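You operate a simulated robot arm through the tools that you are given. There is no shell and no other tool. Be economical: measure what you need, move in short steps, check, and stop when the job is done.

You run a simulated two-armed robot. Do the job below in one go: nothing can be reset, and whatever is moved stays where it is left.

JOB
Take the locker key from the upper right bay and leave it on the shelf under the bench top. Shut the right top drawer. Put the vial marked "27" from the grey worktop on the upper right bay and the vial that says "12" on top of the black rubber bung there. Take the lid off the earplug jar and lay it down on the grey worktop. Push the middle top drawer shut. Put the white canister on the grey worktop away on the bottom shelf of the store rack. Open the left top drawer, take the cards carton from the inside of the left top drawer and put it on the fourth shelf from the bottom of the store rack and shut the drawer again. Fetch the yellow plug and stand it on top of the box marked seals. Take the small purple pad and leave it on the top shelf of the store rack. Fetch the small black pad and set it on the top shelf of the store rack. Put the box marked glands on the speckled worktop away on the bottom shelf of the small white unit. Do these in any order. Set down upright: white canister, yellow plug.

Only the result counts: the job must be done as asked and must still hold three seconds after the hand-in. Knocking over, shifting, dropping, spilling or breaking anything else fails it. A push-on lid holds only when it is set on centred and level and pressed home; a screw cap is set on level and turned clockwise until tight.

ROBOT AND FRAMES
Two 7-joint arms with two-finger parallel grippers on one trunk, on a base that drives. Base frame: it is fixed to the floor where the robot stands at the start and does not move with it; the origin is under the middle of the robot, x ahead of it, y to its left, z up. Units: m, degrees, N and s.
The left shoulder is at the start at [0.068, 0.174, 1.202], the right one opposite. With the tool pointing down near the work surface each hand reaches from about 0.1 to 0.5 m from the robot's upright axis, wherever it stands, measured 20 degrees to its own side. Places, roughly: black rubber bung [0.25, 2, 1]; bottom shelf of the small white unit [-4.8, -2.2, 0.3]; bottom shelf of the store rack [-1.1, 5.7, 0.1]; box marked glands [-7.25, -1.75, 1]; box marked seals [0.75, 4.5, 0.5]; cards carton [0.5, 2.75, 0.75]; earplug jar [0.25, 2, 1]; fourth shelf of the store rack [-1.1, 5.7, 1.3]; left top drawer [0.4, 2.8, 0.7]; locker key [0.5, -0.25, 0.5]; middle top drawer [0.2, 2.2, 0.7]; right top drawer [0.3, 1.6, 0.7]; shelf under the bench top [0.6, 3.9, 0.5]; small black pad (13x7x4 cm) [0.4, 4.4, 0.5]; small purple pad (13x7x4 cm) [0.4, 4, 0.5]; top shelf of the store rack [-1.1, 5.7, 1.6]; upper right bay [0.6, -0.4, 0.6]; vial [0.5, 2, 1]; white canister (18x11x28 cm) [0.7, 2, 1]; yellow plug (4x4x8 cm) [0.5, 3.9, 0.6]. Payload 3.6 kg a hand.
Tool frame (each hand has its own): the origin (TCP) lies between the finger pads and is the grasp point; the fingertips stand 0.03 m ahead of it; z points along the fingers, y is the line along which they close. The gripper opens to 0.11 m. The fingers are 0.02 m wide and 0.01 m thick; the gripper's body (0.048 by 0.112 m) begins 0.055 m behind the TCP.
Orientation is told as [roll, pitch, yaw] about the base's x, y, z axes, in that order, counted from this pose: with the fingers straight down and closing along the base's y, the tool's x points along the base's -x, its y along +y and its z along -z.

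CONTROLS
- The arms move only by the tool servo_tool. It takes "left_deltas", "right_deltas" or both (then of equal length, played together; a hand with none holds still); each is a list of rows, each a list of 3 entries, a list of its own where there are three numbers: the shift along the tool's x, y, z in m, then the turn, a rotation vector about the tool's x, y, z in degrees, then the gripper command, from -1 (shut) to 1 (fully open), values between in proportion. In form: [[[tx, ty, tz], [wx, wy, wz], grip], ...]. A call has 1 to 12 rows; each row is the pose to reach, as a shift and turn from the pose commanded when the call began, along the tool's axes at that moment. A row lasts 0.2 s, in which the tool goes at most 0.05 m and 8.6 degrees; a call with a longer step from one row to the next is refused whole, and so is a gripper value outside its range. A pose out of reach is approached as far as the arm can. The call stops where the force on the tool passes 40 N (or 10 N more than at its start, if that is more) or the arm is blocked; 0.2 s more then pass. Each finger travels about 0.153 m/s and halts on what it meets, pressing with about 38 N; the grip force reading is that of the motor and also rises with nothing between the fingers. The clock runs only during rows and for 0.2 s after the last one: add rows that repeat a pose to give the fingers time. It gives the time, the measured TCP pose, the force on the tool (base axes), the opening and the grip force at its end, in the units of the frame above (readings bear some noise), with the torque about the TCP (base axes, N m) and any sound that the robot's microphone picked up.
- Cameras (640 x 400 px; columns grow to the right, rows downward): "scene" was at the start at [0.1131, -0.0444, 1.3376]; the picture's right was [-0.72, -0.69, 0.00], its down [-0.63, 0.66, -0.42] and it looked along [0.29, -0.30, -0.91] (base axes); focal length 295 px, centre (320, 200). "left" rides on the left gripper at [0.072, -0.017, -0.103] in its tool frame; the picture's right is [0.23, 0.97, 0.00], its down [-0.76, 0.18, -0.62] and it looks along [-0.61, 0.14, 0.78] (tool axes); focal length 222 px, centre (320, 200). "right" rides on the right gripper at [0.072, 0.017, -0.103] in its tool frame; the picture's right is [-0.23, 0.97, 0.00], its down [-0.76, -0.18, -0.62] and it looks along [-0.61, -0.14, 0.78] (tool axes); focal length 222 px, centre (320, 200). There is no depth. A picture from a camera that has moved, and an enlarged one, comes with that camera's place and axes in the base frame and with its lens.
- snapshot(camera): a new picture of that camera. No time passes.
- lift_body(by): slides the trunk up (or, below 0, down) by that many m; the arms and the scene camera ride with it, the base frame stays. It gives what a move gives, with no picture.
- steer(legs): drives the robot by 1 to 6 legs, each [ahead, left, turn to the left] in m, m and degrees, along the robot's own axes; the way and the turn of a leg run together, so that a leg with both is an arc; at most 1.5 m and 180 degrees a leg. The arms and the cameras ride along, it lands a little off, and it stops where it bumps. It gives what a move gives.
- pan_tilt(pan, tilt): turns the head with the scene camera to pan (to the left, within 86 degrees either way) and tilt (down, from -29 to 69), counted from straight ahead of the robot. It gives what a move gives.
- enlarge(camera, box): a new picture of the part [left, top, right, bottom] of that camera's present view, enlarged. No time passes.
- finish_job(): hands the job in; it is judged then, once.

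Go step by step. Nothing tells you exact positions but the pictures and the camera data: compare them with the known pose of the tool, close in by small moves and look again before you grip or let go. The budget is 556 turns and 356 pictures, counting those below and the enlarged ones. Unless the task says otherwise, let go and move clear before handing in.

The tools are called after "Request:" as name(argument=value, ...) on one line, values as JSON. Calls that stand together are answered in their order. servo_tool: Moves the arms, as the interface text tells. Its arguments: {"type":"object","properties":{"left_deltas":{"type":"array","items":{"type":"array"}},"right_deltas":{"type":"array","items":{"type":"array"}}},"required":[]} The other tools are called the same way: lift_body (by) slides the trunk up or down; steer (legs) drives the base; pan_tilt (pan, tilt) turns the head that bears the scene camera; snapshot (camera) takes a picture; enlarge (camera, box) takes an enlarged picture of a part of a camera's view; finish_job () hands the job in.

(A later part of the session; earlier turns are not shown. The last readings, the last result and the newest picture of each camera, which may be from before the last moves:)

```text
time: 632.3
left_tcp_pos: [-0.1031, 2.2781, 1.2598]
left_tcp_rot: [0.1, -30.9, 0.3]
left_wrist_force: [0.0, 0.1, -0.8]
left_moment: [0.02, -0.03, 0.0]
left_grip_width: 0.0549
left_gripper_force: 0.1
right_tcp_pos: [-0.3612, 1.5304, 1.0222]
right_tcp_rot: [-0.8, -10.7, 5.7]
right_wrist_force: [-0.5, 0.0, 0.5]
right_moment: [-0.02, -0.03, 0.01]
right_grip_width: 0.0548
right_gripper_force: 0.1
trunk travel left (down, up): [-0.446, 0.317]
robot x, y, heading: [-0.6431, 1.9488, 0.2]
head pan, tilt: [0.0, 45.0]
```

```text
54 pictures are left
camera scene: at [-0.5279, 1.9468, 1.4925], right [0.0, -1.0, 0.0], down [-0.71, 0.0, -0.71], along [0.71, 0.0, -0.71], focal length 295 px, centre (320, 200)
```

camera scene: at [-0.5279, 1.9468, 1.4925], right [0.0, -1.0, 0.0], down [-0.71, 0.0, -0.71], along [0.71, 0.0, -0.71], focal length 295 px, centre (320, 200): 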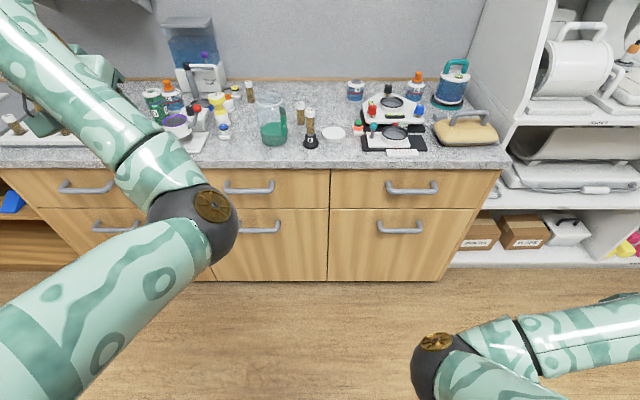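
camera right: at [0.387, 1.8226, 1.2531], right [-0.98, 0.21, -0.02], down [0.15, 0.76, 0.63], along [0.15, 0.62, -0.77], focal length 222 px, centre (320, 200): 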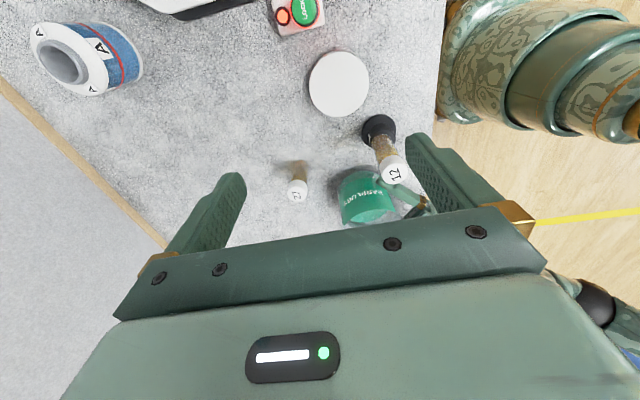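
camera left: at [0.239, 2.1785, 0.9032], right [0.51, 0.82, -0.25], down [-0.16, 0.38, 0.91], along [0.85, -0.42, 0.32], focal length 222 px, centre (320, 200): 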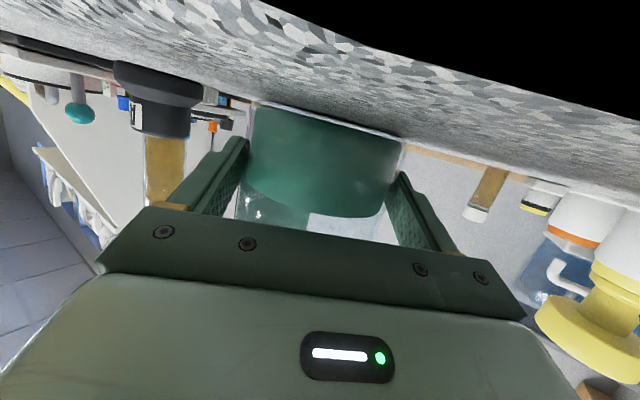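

Request:
servo_tool(right_deltas=[[[0.033, -0.033, 0], [0, 0, 0], 0], [[0.066, -0.066, 0], [0, 0, 0], 0], [[0.1, -0.1, 0], [0, 0, 0], 0], [[0.133, -0.133, 0], [0, 0, 0], 0], [[0.166, -0.166, 0], [0, 0, 0], 0], [[0.2, -0.2, 0], [0, 0, 0], 0]])

Request:
steer(legs=[[0, -0.258, -0.2], [0.45, 0, 0]])

Request:
snapshot(camera="left")

Request:
snapshot(camera="scene")

```text
time: 633.7
left_tcp_pos: [-0.1042, 2.2759, 1.2605]
left_tcp_rot: [0.1, -31.0, 0.2]
left_wrist_force: [0.2, 0.3, 0.4]
left_moment: [0.05, 0.0, 0.01]
left_grip_width: 0.055
left_gripper_force: 0.1
right_tcp_pos: [-0.5302, 1.3228, 0.9717]
right_tcp_rot: [1.7, -10.6, 6.9]
right_wrist_force: [-1.1, -0.3, 0.3]
right_moment: [0.03, -0.03, 0.01]
right_grip_width: 0.0551
right_gripper_force: 0.1
trunk travel left (down, up): [-0.446, 0.317]
robot x, y, heading: [-0.6394, 1.9491, 0.3]
head pan, tilt: [0.0, 45.0]
```

```text
time: 637.9
left_tcp_pos: [0.3507, 2.0189, 1.2589]
left_tcp_rot: [0.1, -31.0, 0.0]
left_wrist_force: [-0.1, 0.1, 0.2]
left_moment: [0.01, -0.01, 0.0]
left_grip_width: 0.0552
left_gripper_force: 0.0
right_tcp_pos: [-0.0787, 1.0682, 0.9705]
right_tcp_rot: [1.7, -10.5, 6.6]
right_wrist_force: [0.6, -0.8, -0.5]
right_moment: [0.03, 0.0, -0.01]
right_grip_width: 0.0549
right_gripper_force: 0.0
trunk travel left (down, up): [-0.446, 0.317]
robot x, y, heading: [-0.1893, 1.6903, -0.5]
head pan, tilt: [0.0, 45.0]
```

```text
53 pictures are left
camera left: at [0.2375, 2.0006, 1.3103], right [-0.2, 0.97, -0.12], down [0.33, 0.18, 0.93], along [0.92, 0.14, -0.36], focal length 222 px, centre (320, 200)
```

left: 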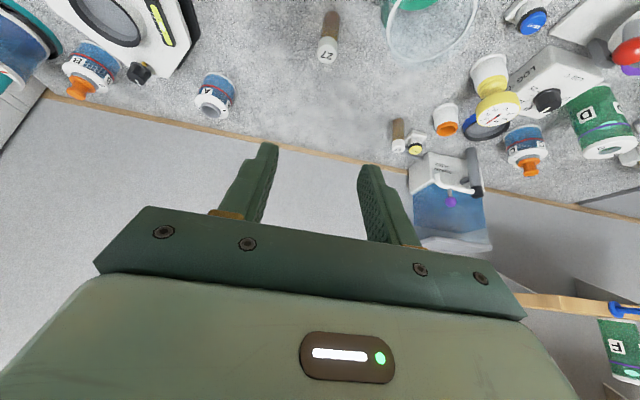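

```text
52 pictures are left
camera scene: at [-0.0747, 1.6887, 1.4924], right [0.0, -1.0, 0.0], down [-0.71, 0.0, -0.71], along [0.71, 0.0, -0.71], focal length 295 px, centre (320, 200)
```

scene: 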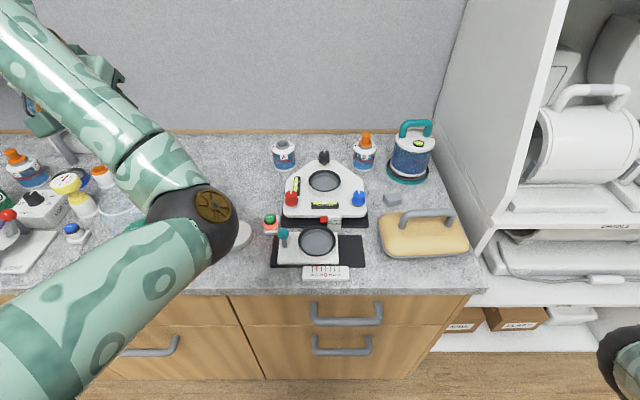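

Vial 27 cap at (0.478, 2.018). Descend along the tool axis.

Request:
servo_tool(left_deltas=[[[0.007, 0, 0.044], [0, 0, 0], 0], [[0.014, 0, 0.088], [0, 0, 0], 0], [[0.021, 0, 0.132], [0, 0, 0], 0], [[0.028, 0, 0.176], [0, 0, 0], 0], [[0.035, 0, 0.22], [0, 0, 0], 0], [[0.043, 0, 0.265], [0, 0, 0], 0]])

Request:
snapshot(camera="left")

```text
time: 639.3
left_tcp_pos: [0.4529, 2.0203, 1.0092]
left_tcp_rot: [-0.1, -31.0, 0.1]
left_wrist_force: [0.4, -0.8, -0.1]
left_moment: [0.01, 0.06, 0.01]
left_grip_width: 0.0549
left_gripper_force: 0.1
right_tcp_pos: [-0.078, 1.0675, 0.9709]
right_tcp_rot: [1.6, -10.5, 6.6]
right_wrist_force: [-0.2, 0.4, 0.6]
right_moment: [0.01, -0.03, 0.0]
right_grip_width: 0.0551
right_gripper_force: 0.0
trunk travel left (down, up): [-0.446, 0.317]
robot x, y, heading: [-0.1903, 1.6914, -0.3]
head pan, tilt: [0.0, 45.0]
```

```text
51 pictures are left
camera left: at [0.3383, 2.0023, 1.0604], right [-0.2, 0.97, -0.12], down [0.33, 0.18, 0.93], along [0.92, 0.14, -0.36], focal length 222 px, centre (320, 200)
```

left: 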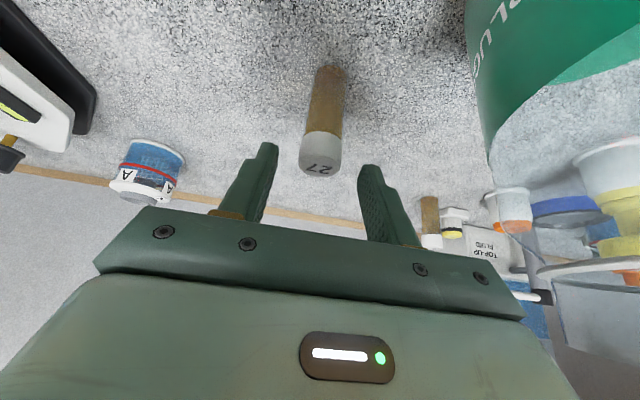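

Request:
servo_tool(left_deltas=[[[0.004, 0, 0.03], [0, 0, 0], 0], [[0.009, 0, 0.061], [0, 0, 0], 0], [[0.009, 0, 0.061], [0, 0, 0], -0.3], [[0.009, 0, 0.061], [0, 0, 0], -1], [[0.009, 0, 0.061], [0, 0, 0], -1]])

Request:
snapshot(camera="left")

```text
time: 639.8
left_tcp_pos: [0.471, 2.0241, 0.9898]
left_tcp_rot: [0.7, -32.4, 0.0]
left_wrist_force: [0.2, 2.5, 19.6]
left_moment: [-0.66, 2.45, -0.29]
left_grip_width: 0.0549
left_gripper_force: 0.1
right_tcp_pos: [-0.0805, 1.0679, 0.9698]
right_tcp_rot: [1.7, -10.6, 6.7]
right_wrist_force: [0.5, 0.2, 0.3]
right_moment: [0.02, 0.01, -0.02]
right_grip_width: 0.055
right_gripper_force: 0.0
trunk travel left (down, up): [-0.446, 0.317]
robot x, y, heading: [-0.1871, 1.6909, -0.3]
head pan, tilt: [0.0, 45.0]
stopped in row 2 (left hand): the force on the tool passed its limit at 56 N (the readings are from after the stop); the commanded pose is now the measured one
```

```text
50 pictures are left
camera left: at [0.356, 2.0054, 1.0377], right [-0.2, 0.97, -0.11], down [0.31, 0.17, 0.94], along [0.93, 0.15, -0.33], focal length 222 px, centre (320, 200)
```

left: 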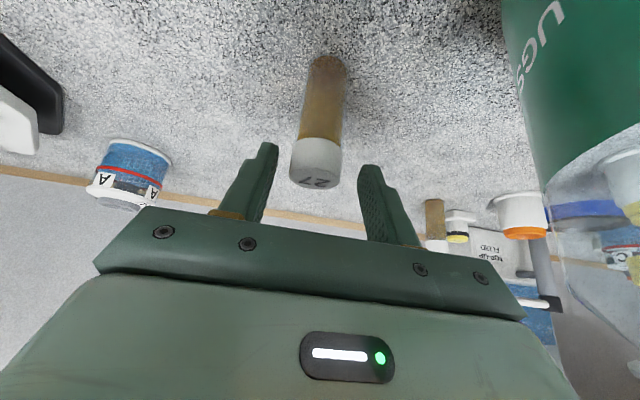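

The hand touched vial 12 from above. Raise immediately and check it.

Request:
servo_tool(left_deltas=[[[-0.015, 0, -0.03], [0, 0, 0], 0], [[-0.03, 0, -0.065], [0, 0, 0], 0], [[-0.05, 0, -0.11], [0, 0, 0], 0], [[-0.07, 0, -0.15], [0, 0, 0], 0]])

Request:
steer(legs=[[-0.2, 0, 0]])

Request:
pan_tilt(pan=10, tilt=40)

Request:
snapshot(camera="scene")

```text
time: 640.8
left_tcp_pos: [0.4502, 2.022, 1.1509]
left_tcp_rot: [0.6, -32.0, 0.1]
left_wrist_force: [0.3, -0.5, 0.1]
left_moment: [-0.02, 0.02, 0.01]
left_grip_width: 0.0552
left_gripper_force: 0.1
right_tcp_pos: [-0.0805, 1.0672, 0.9702]
right_tcp_rot: [1.6, -10.5, 6.7]
right_wrist_force: [-0.3, -0.6, 0.2]
right_moment: [-0.02, 0.02, 0.03]
right_grip_width: 0.0549
right_gripper_force: 0.0
trunk travel left (down, up): [-0.446, 0.317]
robot x, y, heading: [-0.1923, 1.6914, -0.3]
head pan, tilt: [0.0, 45.0]
```

```text
time: 642.4
left_tcp_pos: [0.25, 2.024, 1.1512]
left_tcp_rot: [0.6, -32.2, 0.0]
left_wrist_force: [-0.2, -0.5, -0.3]
left_moment: [-0.01, -0.02, -0.01]
left_grip_width: 0.0549
left_gripper_force: 0.0
right_tcp_pos: [-0.2808, 1.0681, 0.9707]
right_tcp_rot: [1.6, -10.6, 6.7]
right_wrist_force: [0.0, -0.3, 0.7]
right_moment: [0.01, 0.02, -0.05]
right_grip_width: 0.0551
right_gripper_force: 0.0
trunk travel left (down, up): [-0.446, 0.317]
robot x, y, heading: [-0.3885, 1.6911, -0.3]
head pan, tilt: [0.0, 45.0]
```

```text
time: 643.1
left_tcp_pos: [0.2498, 2.022, 1.1495]
left_tcp_rot: [0.6, -32.1, -0.1]
left_wrist_force: [0.0, -0.2, 1.0]
left_moment: [0.0, 0.02, 0.02]
left_grip_width: 0.055
left_gripper_force: 0.1
right_tcp_pos: [-0.2792, 1.0683, 0.9694]
right_tcp_rot: [1.5, -10.4, 6.7]
right_wrist_force: [-0.1, 0.1, -0.3]
right_moment: [0.0, -0.02, 0.02]
right_grip_width: 0.0552
right_gripper_force: 0.1
trunk travel left (down, up): [-0.446, 0.317]
robot x, y, heading: [-0.384, 1.6903, -0.0]
head pan, tilt: [10.0, 40.0]
```

```text
49 pictures are left
camera scene: at [-0.273, 1.7041, 1.4997], right [0.17, -0.99, 0.0], down [-0.63, -0.11, -0.77], along [0.75, 0.13, -0.64], focal length 295 px, centre (320, 200)
```

scene: 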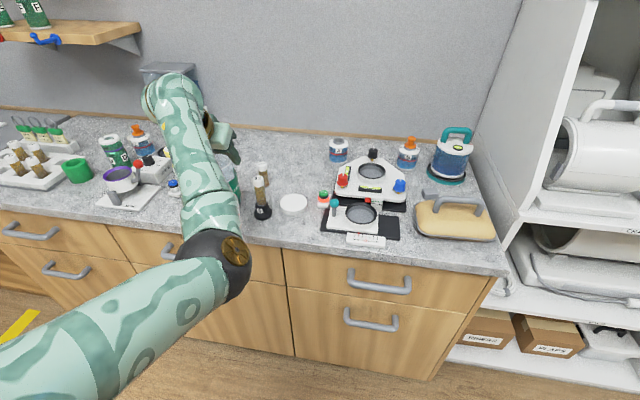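

Vial 12 is still standing. I'll take vial 27 with the hand pointing straight down instead.

Request:
servo_tool(left_deltas=[[[-0.02, 0, -0.03], [0, 8, 0], 0], [[-0.04, 0, -0.06], [0, 16, 0], 0], [[-0.04, 0, -0.06], [0, 24, 0], 0], [[-0.04, 0, -0.06], [0, 32, 0], 0], [[-0.04, 0, -0.06], [0, 32, 0], 0]])

Request:
steer(legs=[[0.22, 0, 0]])

Request:
snapshot(camera="left")

```text
time: 644.3
left_tcp_pos: [0.2354, 2.0293, 1.2141]
left_tcp_rot: [0.6, 0.0, 0.3]
left_wrist_force: [0.3, 1.1, 0.0]
left_moment: [0.01, 0.03, 0.01]
left_grip_width: 0.0549
left_gripper_force: 0.1
left hand out of reach, approached as far as the arm can: row 4, 5
right_tcp_pos: [-0.2802, 1.0685, 0.9702]
right_tcp_rot: [1.7, -10.6, 6.5]
right_wrist_force: [0.2, 0.1, -0.1]
right_moment: [0.02, -0.02, 0.0]
right_grip_width: 0.0552
right_gripper_force: 0.1
trunk travel left (down, up): [-0.446, 0.317]
robot x, y, heading: [-0.3875, 1.6909, -0.2]
head pan, tilt: [10.0, 40.0]
```

```text
time: 646.0
left_tcp_pos: [0.4532, 2.0292, 1.2132]
left_tcp_rot: [0.6, 0.0, 0.4]
left_wrist_force: [0.1, 0.1, 0.5]
left_moment: [-0.01, -0.02, -0.02]
left_grip_width: 0.0552
left_gripper_force: 0.1
right_tcp_pos: [-0.0611, 1.0682, 0.971]
right_tcp_rot: [1.6, -10.5, 6.7]
right_wrist_force: [0.0, -0.3, 0.0]
right_moment: [-0.02, 0.0, 0.0]
right_grip_width: 0.055
right_gripper_force: 0.2
trunk travel left (down, up): [-0.446, 0.317]
robot x, y, heading: [-0.174, 1.6914, -0.1]
head pan, tilt: [10.0, 40.0]
```

```text
48 pictures are left
camera left: at [0.3829, 2.0114, 1.3155], right [-0.23, 0.97, 0.01], down [0.76, 0.18, 0.62], along [0.61, 0.15, -0.78], focal length 222 px, centre (320, 200)
```

left: 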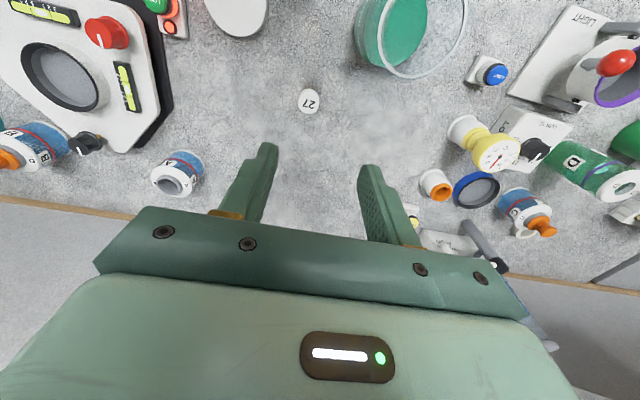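

Request:
servo_tool(left_deltas=[[[-0.005, -0.004, 0.04], [0, 0, 0], 0], [[-0.01, -0.008, 0.08], [0, 0, 0], 0], [[-0.015, -0.011, 0.12], [0, 0, 0], 0], [[-0.02, -0.011, 0.16], [0, 0, 0], 0], [[-0.02, -0.011, 0.19], [0, 0, 0], 0]])

Request:
snapshot(camera="left")

```text
time: 647.2
left_tcp_pos: [0.4499, 2.0256, 1.0354]
left_tcp_rot: [0.5, -0.1, 0.4]
left_wrist_force: [0.0, 0.2, 0.2]
left_moment: [-0.01, 0.02, -0.04]
left_grip_width: 0.055
left_gripper_force: 0.1
left hand out of reach, approached as far as the arm can: row 2, 3, 4, 5
right_tcp_pos: [-0.0614, 1.0685, 0.9713]
right_tcp_rot: [1.7, -10.5, 6.7]
right_wrist_force: [-0.2, 0.8, -0.1]
right_moment: [-0.03, 0.02, 0.0]
right_grip_width: 0.0551
right_gripper_force: 0.1
trunk travel left (down, up): [-0.446, 0.317]
robot x, y, heading: [-0.1741, 1.6889, -0.1]
head pan, tilt: [10.0, 40.0]
```

```text
47 pictures are left
camera left: at [0.3786, 2.0072, 1.138], right [-0.23, 0.97, 0.01], down [0.76, 0.18, 0.63], along [0.61, 0.15, -0.78], focal length 222 px, centre (320, 200)
```

left: 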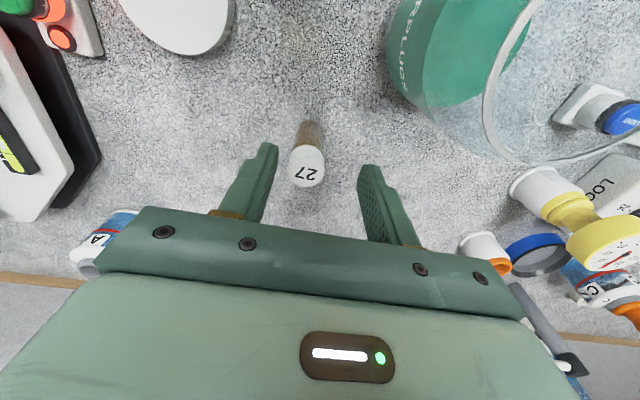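

Request:
steer(legs=[[0.022, -0.007, 0]])

Request:
servo_tool(left_deltas=[[[0, 0, 0.03], [0, 0, 0], 0], [[0, 0, 0.055], [0, 0, 0], 0]])

Request:
snapshot(camera="left")

```text
time: 648.0
left_tcp_pos: [0.4709, 2.0179, 1.0354]
left_tcp_rot: [0.6, -0.1, 0.5]
left_wrist_force: [0.3, 0.0, 0.5]
left_moment: [0.03, 0.02, 0.02]
left_grip_width: 0.055
left_gripper_force: 0.1
right_tcp_pos: [-0.0395, 1.0617, 0.9704]
right_tcp_rot: [1.5, -10.5, 6.7]
right_wrist_force: [-0.6, 0.4, 0.2]
right_moment: [-0.02, 0.05, -0.01]
right_grip_width: 0.0551
right_gripper_force: 0.0
trunk travel left (down, up): [-0.446, 0.317]
robot x, y, heading: [-0.1505, 1.6831, -0.2]
head pan, tilt: [10.0, 40.0]
```

```text
time: 648.6
left_tcp_pos: [0.4623, 2.0202, 0.9915]
left_tcp_rot: [0.5, 0.0, 0.3]
left_wrist_force: [-0.3, -0.1, 0.4]
left_moment: [-0.01, 0.02, 0.0]
left_grip_width: 0.055
left_gripper_force: 0.1
left hand out of reach, approached as far as the arm can: row 1, 2
right_tcp_pos: [-0.0393, 1.0605, 0.9716]
right_tcp_rot: [1.6, -10.6, 6.7]
right_wrist_force: [-0.3, -0.4, -0.2]
right_moment: [-0.02, 0.04, -0.01]
right_grip_width: 0.0549
right_gripper_force: 0.1
trunk travel left (down, up): [-0.446, 0.317]
robot x, y, heading: [-0.1559, 1.6826, -0.1]
head pan, tilt: [10.0, 40.0]
```

```text
46 pictures are left
camera left: at [0.3912, 2.0016, 1.0937], right [-0.23, 0.97, 0.01], down [0.76, 0.18, 0.63], along [0.61, 0.15, -0.78], focal length 222 px, centre (320, 200)
```

left: 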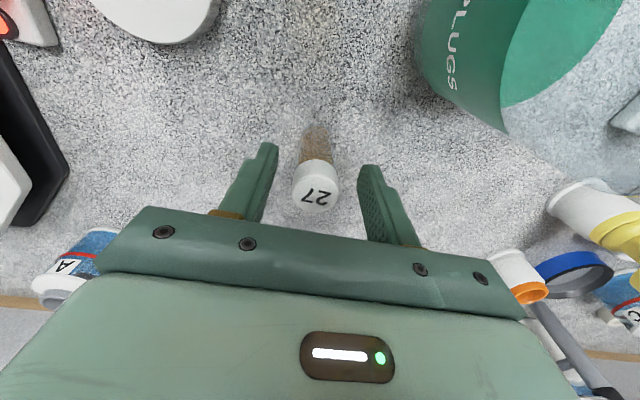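

Request:
lift_body(by=-0.028)

Request:
steer(legs=[[0.007, 0, 0]])

Request:
servo_tool(left_deltas=[[[0, 0, 0], [0, 0, 0], -0.3], [[0, 0, 0], [0, 0, 0], -1], [[0, 0, 0], [0, 0, 0], -1]])

Request:
snapshot(camera="left")

```text
time: 649.3
left_tcp_pos: [0.4637, 2.0213, 0.9606]
left_tcp_rot: [0.5, 0.4, 0.4]
left_wrist_force: [-0.7, 0.5, 0.3]
left_moment: [0.0, -0.02, -0.06]
left_grip_width: 0.0549
left_gripper_force: 0.1
right_tcp_pos: [-0.0404, 1.0604, 0.942]
right_tcp_rot: [1.7, -10.6, 6.8]
right_wrist_force: [0.2, -0.6, 0.5]
right_moment: [0.0, -0.06, -0.01]
right_grip_width: 0.055
right_gripper_force: 0.1
trunk travel left (down, up): [-0.418, 0.345]
robot x, y, heading: [-0.1511, 1.685, -0.1]
head pan, tilt: [10.0, 40.0]
```

```text
time: 650.0
left_tcp_pos: [0.471, 2.0219, 0.9604]
left_tcp_rot: [0.5, 0.5, 0.4]
left_wrist_force: [0.1, -0.2, -0.7]
left_moment: [-0.02, -0.03, -0.01]
left_grip_width: 0.0552
left_gripper_force: 0.0
right_tcp_pos: [-0.0329, 1.0612, 0.9432]
right_tcp_rot: [1.6, -10.5, 6.7]
right_wrist_force: [0.2, -1.0, -0.5]
right_moment: [0.0, 0.01, 0.0]
right_grip_width: 0.055
right_gripper_force: 0.0
trunk travel left (down, up): [-0.418, 0.345]
robot x, y, heading: [-0.146, 1.68, 0.0]
head pan, tilt: [10.0, 40.0]
```

```text
time: 650.9
left_tcp_pos: [0.4702, 2.0201, 0.9607]
left_tcp_rot: [0.4, 0.5, 0.4]
left_wrist_force: [0.2, 0.4, 1.0]
left_moment: [0.01, -0.01, 0.01]
left_grip_width: 0.0289
left_gripper_force: 37.8
right_tcp_pos: [-0.033, 1.0612, 0.9438]
right_tcp_rot: [1.5, -10.5, 6.7]
right_wrist_force: [-0.8, 0.3, 0.6]
right_moment: [0.02, -0.02, 0.01]
right_grip_width: 0.0551
right_gripper_force: 0.0
trunk travel left (down, up): [-0.418, 0.345]
robot x, y, heading: [-0.1417, 1.6852, -0.2]
head pan, tilt: [10.0, 40.0]
```

```text
45 pictures are left
camera left: at [0.4004, 2.0022, 1.0636], right [-0.23, 0.97, 0.01], down [0.77, 0.18, 0.62], along [0.6, 0.15, -0.79], focal length 222 px, centre (320, 200)
```

left: 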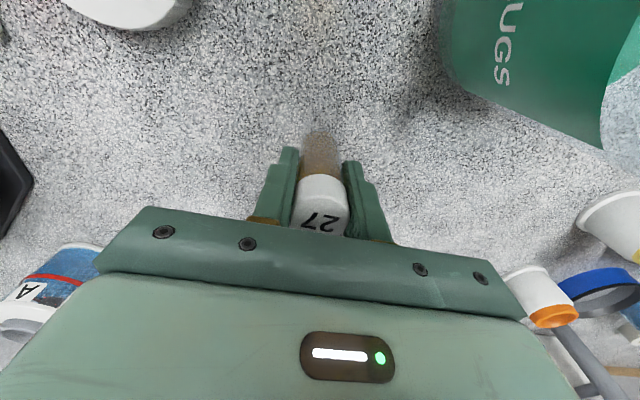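

Vial 27 gripped. Lift with the trunk and back away.

Request:
lift_body(by=0.2)

Request:
steer(legs=[[-0.3, 0, 0]])

Request:
snapshot(camera="scene")

```text
time: 653.0
left_tcp_pos: [0.4695, 2.0212, 1.1919]
left_tcp_rot: [0.4, -2.6, 0.4]
left_wrist_force: [0.0, 0.5, 0.3]
left_moment: [0.0, 0.02, -0.01]
left_grip_width: 0.0286
left_gripper_force: 38.1
right_tcp_pos: [-0.0324, 1.0605, 1.1428]
right_tcp_rot: [1.6, -10.6, 6.7]
right_wrist_force: [0.0, 0.4, 0.4]
right_moment: [0.0, -0.02, 0.0]
right_grip_width: 0.055
right_gripper_force: 0.1
trunk travel left (down, up): [-0.618, 0.145]
robot x, y, heading: [-0.1428, 1.6855, -0.2]
head pan, tilt: [10.0, 40.0]
```

```text
time: 655.1
left_tcp_pos: [0.17, 2.02, 1.1909]
left_tcp_rot: [0.4, -2.5, 0.3]
left_wrist_force: [0.1, -0.5, -0.2]
left_moment: [-0.03, 0.01, -0.01]
left_grip_width: 0.0289
left_gripper_force: 37.8
right_tcp_pos: [-0.3334, 1.062, 1.1423]
right_tcp_rot: [1.5, -10.5, 6.8]
right_wrist_force: [0.5, 0.7, 0.1]
right_moment: [0.0, -0.01, 0.02]
right_grip_width: 0.055
right_gripper_force: 0.0
trunk travel left (down, up): [-0.618, 0.145]
robot x, y, heading: [-0.4451, 1.6819, 0.1]
head pan, tilt: [10.0, 40.0]
```

```text
44 pictures are left
camera scene: at [-0.347, 1.6975, 1.6725], right [0.17, -0.99, 0.0], down [-0.63, -0.11, -0.77], along [0.75, 0.13, -0.64], focal length 295 px, centre (320, 200)
```

scene: 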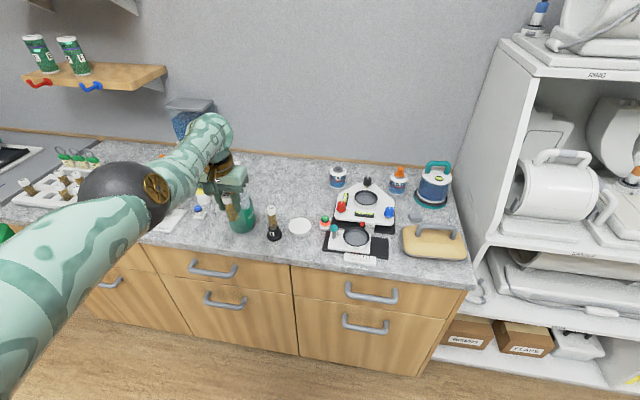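

Drive to the shelf unit with vial 27.

Request:
steer(legs=[[0, -1.1, 0], [0, -1.08, 0]])

Request:
lift_body(by=-0.4)

Request:
pan_tilt(pan=20, tilt=30)

Request:
snapshot(camera="scene")

```text
time: 665.7
left_tcp_pos: [0.1716, -0.1408, 1.1911]
left_tcp_rot: [0.5, -2.6, 0.2]
left_wrist_force: [0.5, 0.3, -0.4]
left_moment: [0.01, 0.0, 0.0]
left_grip_width: 0.0278
left_gripper_force: 38.0
right_tcp_pos: [-0.3355, -1.0975, 1.142]
right_tcp_rot: [1.7, -10.5, 6.4]
right_wrist_force: [-1.4, 0.1, 0.3]
right_moment: [-0.02, -0.01, -0.01]
right_grip_width: 0.0549
right_gripper_force: 0.1
trunk travel left (down, up): [-0.618, 0.145]
robot x, y, heading: [-0.4435, -0.4709, -0.3]
head pan, tilt: [10.0, 40.0]
stopped in leg 2: the robot was blocked; the commanded pose is now the measured one
```

```text
time: 669.5
left_tcp_pos: [0.1665, -0.1389, 0.6659]
left_tcp_rot: [0.6, 10.1, 0.2]
left_wrist_force: [1.3, -0.6, -1.1]
left_moment: [0.01, -0.02, 0.0]
left_grip_width: 0.0279
left_gripper_force: 38.0
right_tcp_pos: [-0.3352, -1.0955, 0.7435]
right_tcp_rot: [1.5, -10.5, 6.5]
right_wrist_force: [0.6, 0.3, 0.3]
right_moment: [0.02, -0.01, 0.0]
right_grip_width: 0.055
right_gripper_force: 0.1
trunk travel left (down, up): [-0.218, 0.545]
robot x, y, heading: [-0.4449, -0.4722, -0.5]
head pan, tilt: [10.0, 40.0]
```

```text
time: 670.2
left_tcp_pos: [0.166, -0.1384, 0.6664]
left_tcp_rot: [0.5, 10.2, 0.1]
left_wrist_force: [-0.5, 0.1, -1.7]
left_moment: [0.0, -0.04, 0.01]
left_grip_width: 0.0279
left_gripper_force: 37.6
right_tcp_pos: [-0.3366, -1.0956, 0.744]
right_tcp_rot: [1.6, -10.5, 6.5]
right_wrist_force: [0.2, -0.3, 0.2]
right_moment: [0.01, 0.01, -0.02]
right_grip_width: 0.0551
right_gripper_force: 0.1
trunk travel left (down, up): [-0.218, 0.545]
robot x, y, heading: [-0.4434, -0.4757, -0.4]
head pan, tilt: [20.0, 30.0]
```

```text
43 pictures are left
camera scene: at [-0.2415, -0.4442, 1.2828], right [0.34, -0.94, 0.0], down [-0.47, -0.17, -0.87], along [0.82, 0.29, -0.5], focal length 295 px, centre (320, 200)
```

scene: 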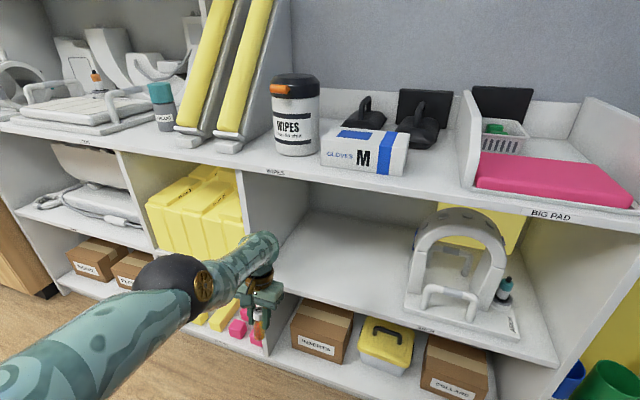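

The base stopped slightly early; check what's on the right.

Request:
pan_tilt(pan=-75, tilt=45)

Request:
snapshot(camera="scene")

```text
time: 671.9
left_tcp_pos: [0.1665, -0.1373, 0.6662]
left_tcp_rot: [0.6, 10.2, 0.2]
left_wrist_force: [0.8, 0.2, -0.5]
left_moment: [-0.01, 0.01, 0.0]
left_grip_width: 0.0278
left_gripper_force: 37.8
right_tcp_pos: [-0.3362, -1.0948, 0.7426]
right_tcp_rot: [1.6, -10.5, 6.4]
right_wrist_force: [0.1, 0.2, -0.7]
right_moment: [0.02, -0.01, -0.02]
right_grip_width: 0.0551
right_gripper_force: 0.0
trunk travel left (down, up): [-0.218, 0.545]
robot x, y, heading: [-0.4415, -0.4763, -0.2]
head pan, tilt: [-75.0, 45.0]
```

```text
42 pictures are left
camera scene: at [-0.3061, -0.5532, 1.2602], right [-0.97, -0.25, 0.0], down [-0.18, 0.68, -0.71], along [0.18, -0.68, -0.71], focal length 295 px, centre (320, 200)
```

scene: 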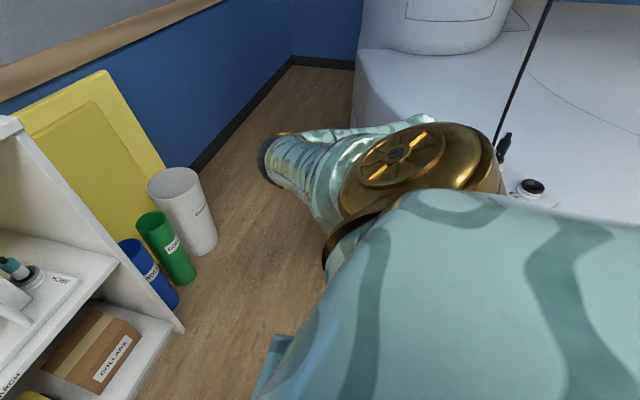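

The right wrist touched the large machine. Move left 4 cm, straighten the hand, and look at the bay.

Request:
steer(legs=[[0, 0.04, 0.3]])

Request:
servo_tool(left_deltas=[[[0, 0, -0.01], [0, -5, 0], -1], [[0, -0.01, -0.02], [0, -9.7, 0], -1], [[0, -0.03, -0.02], [0, -9.7, 0], -1]])

Request:
pan_tilt(pan=25, tilt=35)

Request:
snapshot(camera="left")

```text
time: 672.8
left_tcp_pos: [0.1653, -0.093, 0.6662]
left_tcp_rot: [0.5, 10.2, 0.5]
left_wrist_force: [0.0, 0.1, -0.8]
left_moment: [0.01, -0.02, 0.01]
left_grip_width: 0.0279
left_gripper_force: 38.0
right_tcp_pos: [-0.3321, -1.0543, 0.743]
right_tcp_rot: [1.4, -10.5, 6.8]
right_wrist_force: [0.5, 0.9, -0.1]
right_moment: [-0.02, 0.02, -0.01]
right_grip_width: 0.055
right_gripper_force: 0.0
trunk travel left (down, up): [-0.218, 0.545]
robot x, y, heading: [-0.4454, -0.4336, 0.0]
head pan, tilt: [-75.0, 45.0]
```

```text
time: 673.6
left_tcp_pos: [0.2043, -0.1189, 0.6705]
left_tcp_rot: [0.7, 0.5, 0.4]
left_wrist_force: [1.0, 0.8, -1.1]
left_moment: [-0.01, 0.02, 0.04]
left_grip_width: 0.0279
left_gripper_force: 37.5
left hand out of reach, approached as far as the arm can: row 1, 2, 3
right_tcp_pos: [-0.3314, -1.0565, 0.7411]
right_tcp_rot: [1.5, -10.5, 6.8]
right_wrist_force: [0.1, -0.1, -0.2]
right_moment: [0.02, -0.02, 0.02]
right_grip_width: 0.0551
right_gripper_force: 0.1
trunk travel left (down, up): [-0.218, 0.545]
robot x, y, heading: [-0.4445, -0.4333, 0.2]
head pan, tilt: [-75.0, 45.0]
```

```text
time: 675.4
left_tcp_pos: [0.204, -0.1188, 0.6702]
left_tcp_rot: [0.7, 0.6, 0.3]
left_wrist_force: [0.3, -1.3, -0.7]
left_moment: [0.0, 0.0, -0.02]
left_grip_width: 0.0277
left_gripper_force: 38.2
right_tcp_pos: [-0.332, -1.0564, 0.7425]
right_tcp_rot: [1.6, -10.6, 6.7]
right_wrist_force: [-0.6, -0.7, 0.3]
right_moment: [0.02, 0.01, -0.01]
right_grip_width: 0.0549
right_gripper_force: 0.0
trunk travel left (down, up): [-0.218, 0.545]
robot x, y, heading: [-0.4444, -0.4327, 0.1]
head pan, tilt: [25.0, 35.0]
```

```text
41 pictures are left
camera left: at [0.1336, -0.1374, 0.7737], right [-0.23, 0.97, 0.01], down [0.77, 0.18, 0.62], along [0.6, 0.15, -0.79], focal length 222 px, centre (320, 200)
```

left: 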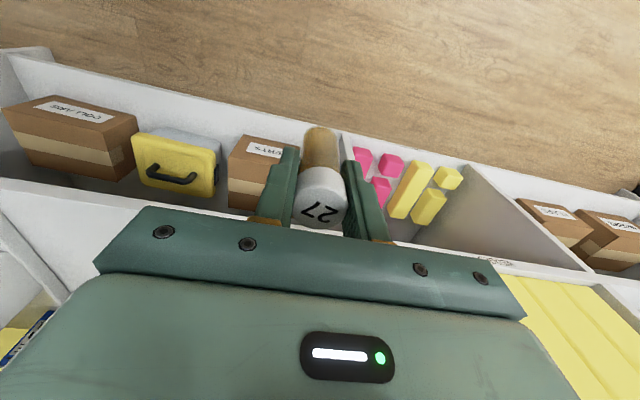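

Lower slightly and drive the vial into the bay.

Request:
lift_body(by=-0.025)

Request:
steer(legs=[[0.23, 0, 0]])

Request:
snapshot(camera="left")

Request:
snapshot(camera="scene")

```text
time: 676.1
left_tcp_pos: [0.2019, -0.1194, 0.6304]
left_tcp_rot: [0.6, 2.0, 0.4]
left_wrist_force: [-0.7, -1.0, 0.0]
left_moment: [0.04, -0.02, -0.01]
left_grip_width: 0.0277
left_gripper_force: 37.5
right_tcp_pos: [-0.3322, -1.0538, 0.7177]
right_tcp_rot: [1.6, -10.5, 6.8]
right_wrist_force: [0.1, 0.5, 0.2]
right_moment: [-0.04, -0.03, -0.02]
right_grip_width: 0.0552
right_gripper_force: 0.0
trunk travel left (down, up): [-0.193, 0.57]
robot x, y, heading: [-0.447, -0.4303, 0.1]
head pan, tilt: [25.0, 35.0]
```

```text
time: 677.8
left_tcp_pos: [0.4316, -0.1194, 0.6301]
left_tcp_rot: [0.6, 2.1, 0.4]
left_wrist_force: [-0.3, 0.1, -0.8]
left_moment: [0.02, -0.01, -0.05]
left_grip_width: 0.0277
left_gripper_force: 37.8
right_tcp_pos: [-0.1029, -1.0557, 0.7175]
right_tcp_rot: [1.6, -10.4, 6.7]
right_wrist_force: [-0.2, -0.1, 0.6]
right_moment: [0.01, 0.06, -0.01]
right_grip_width: 0.0549
right_gripper_force: 0.0
trunk travel left (down, up): [-0.193, 0.57]
robot x, y, heading: [-0.2139, -0.4333, -0.2]
head pan, tilt: [25.0, 35.0]
```

```text
40 pictures are left
camera left: at [0.3657, -0.1391, 0.7354], right [-0.23, 0.97, 0.02], down [0.78, 0.18, 0.6], along [0.58, 0.15, -0.8], focal length 222 px, centre (320, 200)
```

left: 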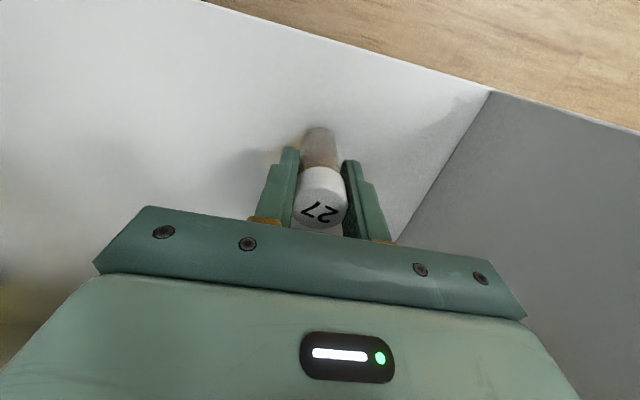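

```text
39 pictures are left
camera scene: at [-0.0027, -0.397, 1.2487], right [0.42, -0.91, 0.0], down [-0.52, -0.24, -0.82], along [0.74, 0.34, -0.57], focal length 295 px, centre (320, 200)
```

scene: 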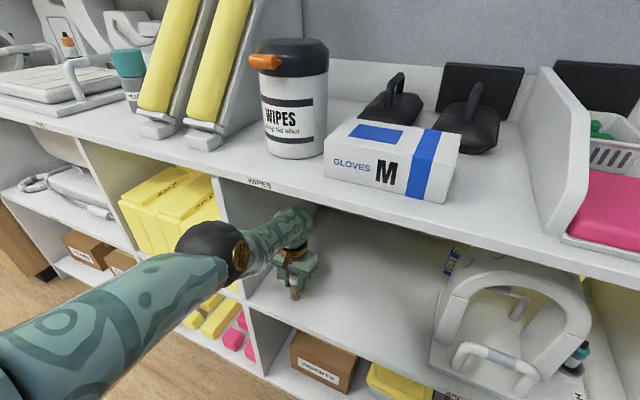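

Inside the bay. Lower to contact and release.

Request:
servo_tool(left_deltas=[[[0, 0, 0.004], [0, -1, 0], -1], [[0, 0, 0.008], [0, -1.5, 0], -1], [[0, 0, 0.008], [0, -1.5, 0], -1]])

Request:
servo_tool(left_deltas=[[[0, 0, 0.004], [0, 0, 0], -1], [[0, 0, 0.008], [0, 0, 0], -1], [[0, 0, 0.008], [0, 0, 0], -1]])

Request:
servo_tool(left_deltas=[[[0, 0, 0.004], [0, 0, 0], -1], [[0, 0, 0.008], [0, 0, 0], -1], [[0, 0, 0.012], [0, 0, 0], -1]])

```text
time: 678.6
left_tcp_pos: [0.4342, -0.1188, 0.6272]
left_tcp_rot: [0.7, 0.2, 0.4]
left_wrist_force: [-2.9, 0.3, 29.4]
left_moment: [-0.16, 0.17, -0.03]
left_grip_width: 0.028
left_gripper_force: 37.7
right_tcp_pos: [-0.1055, -1.0553, 0.7173]
right_tcp_rot: [1.8, -10.6, 6.7]
right_wrist_force: [0.0, -0.3, -0.4]
right_moment: [-0.01, 0.01, -0.01]
right_grip_width: 0.0551
right_gripper_force: 0.0
trunk travel left (down, up): [-0.193, 0.57]
robot x, y, heading: [-0.2183, -0.4302, -0.2]
head pan, tilt: [25.0, 35.0]
```

```text
time: 679.1
left_tcp_pos: [0.4355, -0.1201, 0.6243]
left_tcp_rot: [0.7, 0.0, 0.4]
left_wrist_force: [-4.2, -1.1, 20.7]
left_moment: [-0.17, 0.23, -0.07]
left_grip_width: 0.0278
left_gripper_force: 37.8
right_tcp_pos: [-0.1047, -1.0563, 0.7163]
right_tcp_rot: [1.7, -10.5, 6.8]
right_wrist_force: [-0.2, 0.8, -1.0]
right_moment: [-0.02, -0.03, 0.0]
right_grip_width: 0.055
right_gripper_force: 0.1
trunk travel left (down, up): [-0.193, 0.57]
robot x, y, heading: [-0.2134, -0.4323, -0.3]
head pan, tilt: [25.0, 35.0]
stopped in row 2 (left hand): the force on the tool passed its limit at 43 N (the readings are from after the stop); the commanded pose is now the measured one
```

```text
time: 679.5
left_tcp_pos: [0.4379, -0.1196, 0.6246]
left_tcp_rot: [0.8, -0.6, 0.4]
left_wrist_force: [-2.0, -0.9, 20.8]
left_moment: [-0.16, 0.34, -0.05]
left_grip_width: 0.0277
left_gripper_force: 38.1
right_tcp_pos: [-0.1043, -1.055, 0.7169]
right_tcp_rot: [1.7, -10.8, 6.7]
right_wrist_force: [0.1, -1.1, -0.7]
right_moment: [0.0, 0.0, -0.01]
right_grip_width: 0.0551
right_gripper_force: 0.0
trunk travel left (down, up): [-0.193, 0.57]
robot x, y, heading: [-0.218, -0.4317, -0.1]
head pan, tilt: [25.0, 35.0]
stopped in row 2 (left hand): the force on the tool passed its limit at 42 N (the readings are from after the stop); the commanded pose is now the measured one
```

Request:
servo_tool(left_deltas=[[[0, 0, -0.002], [0, 0, 0], -0.45], [[0, 0, -0.003], [0, 0, 0], -0.2], [[0, 0, -0.003], [0, 0, 0], 0.2], [[0, 0, -0.003], [0, 0, 0], 0.4], [[0, 0, -0.008], [0, 0, 0], 0.4]])

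Request:
steer(legs=[[-0.3, 0, 0]])

Request:
pan_tilt(pan=15, tilt=30)

Request:
enlarge(camera="scene", box=[160, 150, 560, 380])

```text
time: 680.7
left_tcp_pos: [0.4371, -0.1185, 0.6292]
left_tcp_rot: [0.6, -0.2, 0.4]
left_wrist_force: [-0.3, -0.6, -0.4]
left_moment: [-0.03, -0.02, 0.03]
left_grip_width: 0.0769
left_gripper_force: 0.2
right_tcp_pos: [-0.1032, -1.0558, 0.7183]
right_tcp_rot: [1.5, -10.4, 6.7]
right_wrist_force: [-0.1, 0.5, 0.4]
right_moment: [-0.01, -0.01, 0.02]
right_grip_width: 0.0552
right_gripper_force: 0.0
trunk travel left (down, up): [-0.193, 0.57]
robot x, y, heading: [-0.2149, -0.4348, 0.1]
head pan, tilt: [25.0, 35.0]
```

```text
time: 682.6
left_tcp_pos: [0.1609, -0.1085, 0.6284]
left_tcp_rot: [0.6, 0.0, 1.0]
left_wrist_force: [0.8, 0.3, -0.2]
left_moment: [-0.02, 0.05, 0.02]
left_grip_width: 0.0769
left_gripper_force: 0.1
right_tcp_pos: [-0.3666, -1.052, 0.7184]
right_tcp_rot: [1.6, -10.4, 7.3]
right_wrist_force: [0.1, -0.5, -0.4]
right_moment: [0.02, 0.0, 0.0]
right_grip_width: 0.055
right_gripper_force: 0.0
trunk travel left (down, up): [-0.193, 0.57]
robot x, y, heading: [-0.4894, -0.4302, 0.8]
head pan, tilt: [25.0, 35.0]
stopped in leg 1: the robot was blocked; the commanded pose is now the measured one
```

```text
time: 683.4
left_tcp_pos: [0.1605, -0.1118, 0.6292]
left_tcp_rot: [0.7, -0.2, 1.0]
left_wrist_force: [1.1, 0.0, -0.2]
left_moment: [-0.01, -0.02, -0.01]
left_grip_width: 0.0768
left_gripper_force: 0.0
right_tcp_pos: [-0.3687, -1.0521, 0.718]
right_tcp_rot: [1.6, -10.4, 7.3]
right_wrist_force: [0.1, 0.1, -1.2]
right_moment: [-0.02, -0.03, 0.03]
right_grip_width: 0.0552
right_gripper_force: 0.1
trunk travel left (down, up): [-0.193, 0.57]
robot x, y, heading: [-0.4858, -0.4311, 0.6]
head pan, tilt: [15.0, 30.0]
```

```text
1.60 times, centred on (360, 265) of scene
camera zoom: at [-0.2688, -0.4061, 1.2567], right [0.27, -0.96, 0.0], down [-0.48, -0.13, -0.87], along [0.83, 0.23, -0.5], focal length 472 px, centre (256, 96)
```

zoom: 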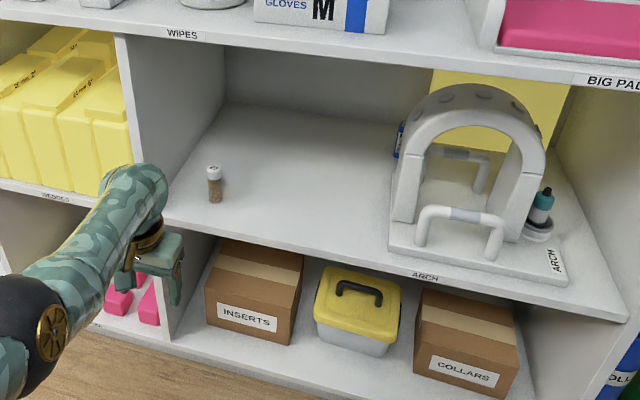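

Vial 27 stands in the upper right bay. Last item: the glands box, far to the west. Raise the trunk, go back up the corridor and look west.

Request:
steer(legs=[[0.05, 0.1, -0.7], [0, 1.3, 0], [0, 1.3, 0], [0, 1.1, 0]])

Request:
lift_body(by=0.35)

Request:
steer(legs=[[0, 0, 90], [0, 0, 90]])

Request:
pan_tilt(pan=0, tilt=15)

Request:
snapshot(camera="scene")

```text
time: 692.6
left_tcp_pos: [0.1999, 1.511, 0.6266]
left_tcp_rot: [-0.1, 0.1, -0.6]
left_wrist_force: [-0.6, -1.0, 1.1]
left_moment: [0.09, -0.01, -0.02]
left_grip_width: 0.0774
left_gripper_force: 0.1
right_tcp_pos: [-0.3329, 0.5889, 0.7175]
right_tcp_rot: [1.5, -10.7, 7.0]
right_wrist_force: [1.0, 0.9, 0.6]
right_moment: [0.01, 0.0, -0.04]
right_grip_width: 0.0551
right_gripper_force: 0.1
trunk travel left (down, up): [-0.193, 0.57]
robot x, y, heading: [-0.4486, 1.2139, 0.2]
head pan, tilt: [15.0, 30.0]
stopped in leg 3: the robot was blocked; the commanded pose is now the measured one
```

```text
time: 693.5
left_tcp_pos: [0.1968, 1.5099, 0.6715]
left_tcp_rot: [-0.4, -0.3, -0.7]
left_wrist_force: [2.4, 2.6, -12.5]
left_moment: [-0.73, 0.51, -0.08]
left_grip_width: 0.0771
left_gripper_force: 0.0
right_tcp_pos: [-0.3312, 0.5891, 0.757]
right_tcp_rot: [1.5, -10.8, 6.9]
right_wrist_force: [-0.7, 0.2, -0.8]
right_moment: [-0.01, 0.01, -0.01]
right_grip_width: 0.055
right_gripper_force: 0.0
trunk travel left (down, up): [-0.23, 0.533]
robot x, y, heading: [-0.4471, 1.2111, 0.1]
head pan, tilt: [15.0, 30.0]
stopped: the force on the tool passed its limit at 58 N (the readings are from after the stop); the commanded pose is now the measured one
```

```text
time: 694.4
left_tcp_pos: [0.1934, 1.513, 0.6724]
left_tcp_rot: [-0.9, -0.4, -0.4]
left_wrist_force: [-0.1, -0.5, 0.6]
left_moment: [-0.01, -0.01, 0.04]
left_grip_width: 0.0768
left_gripper_force: 0.0
right_tcp_pos: [-0.3229, 0.5907, 0.7561]
right_tcp_rot: [1.6, -10.9, 7.7]
right_wrist_force: [0.4, -0.3, 0.2]
right_moment: [-0.01, -0.01, 0.03]
right_grip_width: 0.0548
right_gripper_force: 0.0
trunk travel left (down, up): [-0.23, 0.533]
robot x, y, heading: [-0.4472, 1.2126, 1.4]
head pan, tilt: [15.0, 30.0]
stopped in leg 1: the robot was blocked; the commanded pose is now the measured one
```

```text
time: 695.1
left_tcp_pos: [0.1931, 1.5132, 0.6729]
left_tcp_rot: [-0.8, -0.5, -0.4]
left_wrist_force: [0.0, -0.5, 0.3]
left_moment: [0.01, -0.03, 0.02]
left_grip_width: 0.0768
left_gripper_force: 0.2
right_tcp_pos: [-0.3235, 0.5901, 0.7562]
right_tcp_rot: [1.5, -10.9, 7.7]
right_wrist_force: [0.1, 0.0, -0.3]
right_moment: [0.0, -0.01, 0.02]
right_grip_width: 0.0549
right_gripper_force: 0.0
trunk travel left (down, up): [-0.23, 0.533]
robot x, y, heading: [-0.4475, 1.209, 0.9]
head pan, tilt: [0.0, 15.0]
```

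```text
37 pictures are left
camera scene: at [-0.2428, 1.2144, 1.3195], right [0.02, -1.0, 0.0], down [-0.26, -0.01, -0.97], along [0.97, 0.02, -0.26], focal length 295 px, centre (320, 200)
```

scene: 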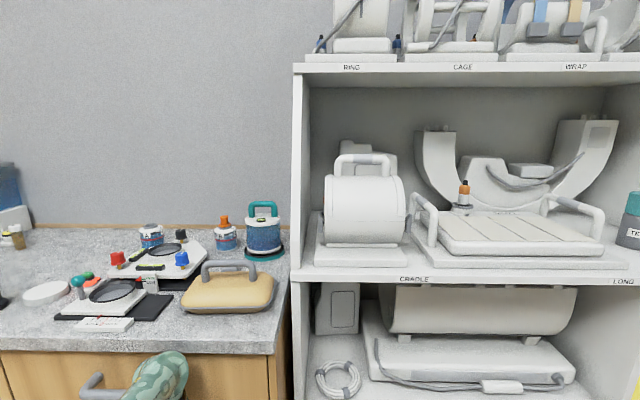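

The left hand ran into the right drawer's handle. Pull the hand back gently and check the drawer.

Request:
servo_tool(left_deltas=[[[0.02, -0.02, 0], [0, 0, 0], 0], [[0.04, -0.04, 0], [0, 0, 0], 0], [[0.08, -0.04, 0], [0, 0, 0], 0], [[0.11, -0.04, 0], [0, 0, 0], 0]])

Request:
pan_tilt(pan=25, tilt=45)

Request:
snapshot(camera="scene")

```text
time: 696.1
left_tcp_pos: [0.0827, 1.4733, 0.6706]
left_tcp_rot: [-0.8, -0.5, -0.4]
left_wrist_force: [0.1, -0.1, 0.0]
left_moment: [0.0, 0.02, 0.0]
left_grip_width: 0.055
left_gripper_force: 0.0
right_tcp_pos: [-0.3229, 0.592, 0.7543]
right_tcp_rot: [1.5, -10.9, 7.8]
right_wrist_force: [-0.7, -0.6, 0.5]
right_moment: [-0.02, 0.0, 0.0]
right_grip_width: 0.0548
right_gripper_force: 0.1
trunk travel left (down, up): [-0.23, 0.533]
robot x, y, heading: [-0.4479, 1.2122, 1.2]
head pan, tilt: [0.0, 15.0]
```

```text
time: 697.1
left_tcp_pos: [0.0823, 1.4737, 0.6725]
left_tcp_rot: [-0.7, -0.5, -0.4]
left_wrist_force: [-0.6, 0.4, -0.2]
left_moment: [0.01, 0.01, 0.01]
left_grip_width: 0.0551
left_gripper_force: 0.0
right_tcp_pos: [-0.3234, 0.5898, 0.7554]
right_tcp_rot: [1.5, -10.9, 7.8]
right_wrist_force: [-0.8, 0.0, 0.2]
right_moment: [-0.02, 0.01, 0.01]
right_grip_width: 0.0551
right_gripper_force: 0.0
trunk travel left (down, up): [-0.23, 0.533]
robot x, y, heading: [-0.4511, 1.2088, 1.0]
head pan, tilt: [25.0, 45.0]
```

```text
36 pictures are left
camera scene: at [-0.2632, 1.2482, 1.2729], right [0.44, -0.9, 0.0], down [-0.64, -0.31, -0.71], along [0.64, 0.31, -0.71], focal length 295 px, centre (320, 200)
```

scene: 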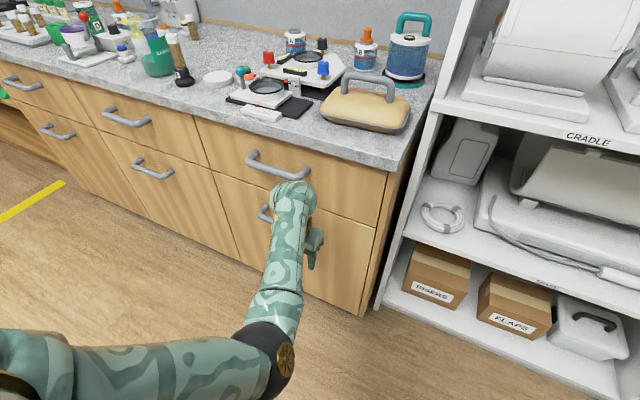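

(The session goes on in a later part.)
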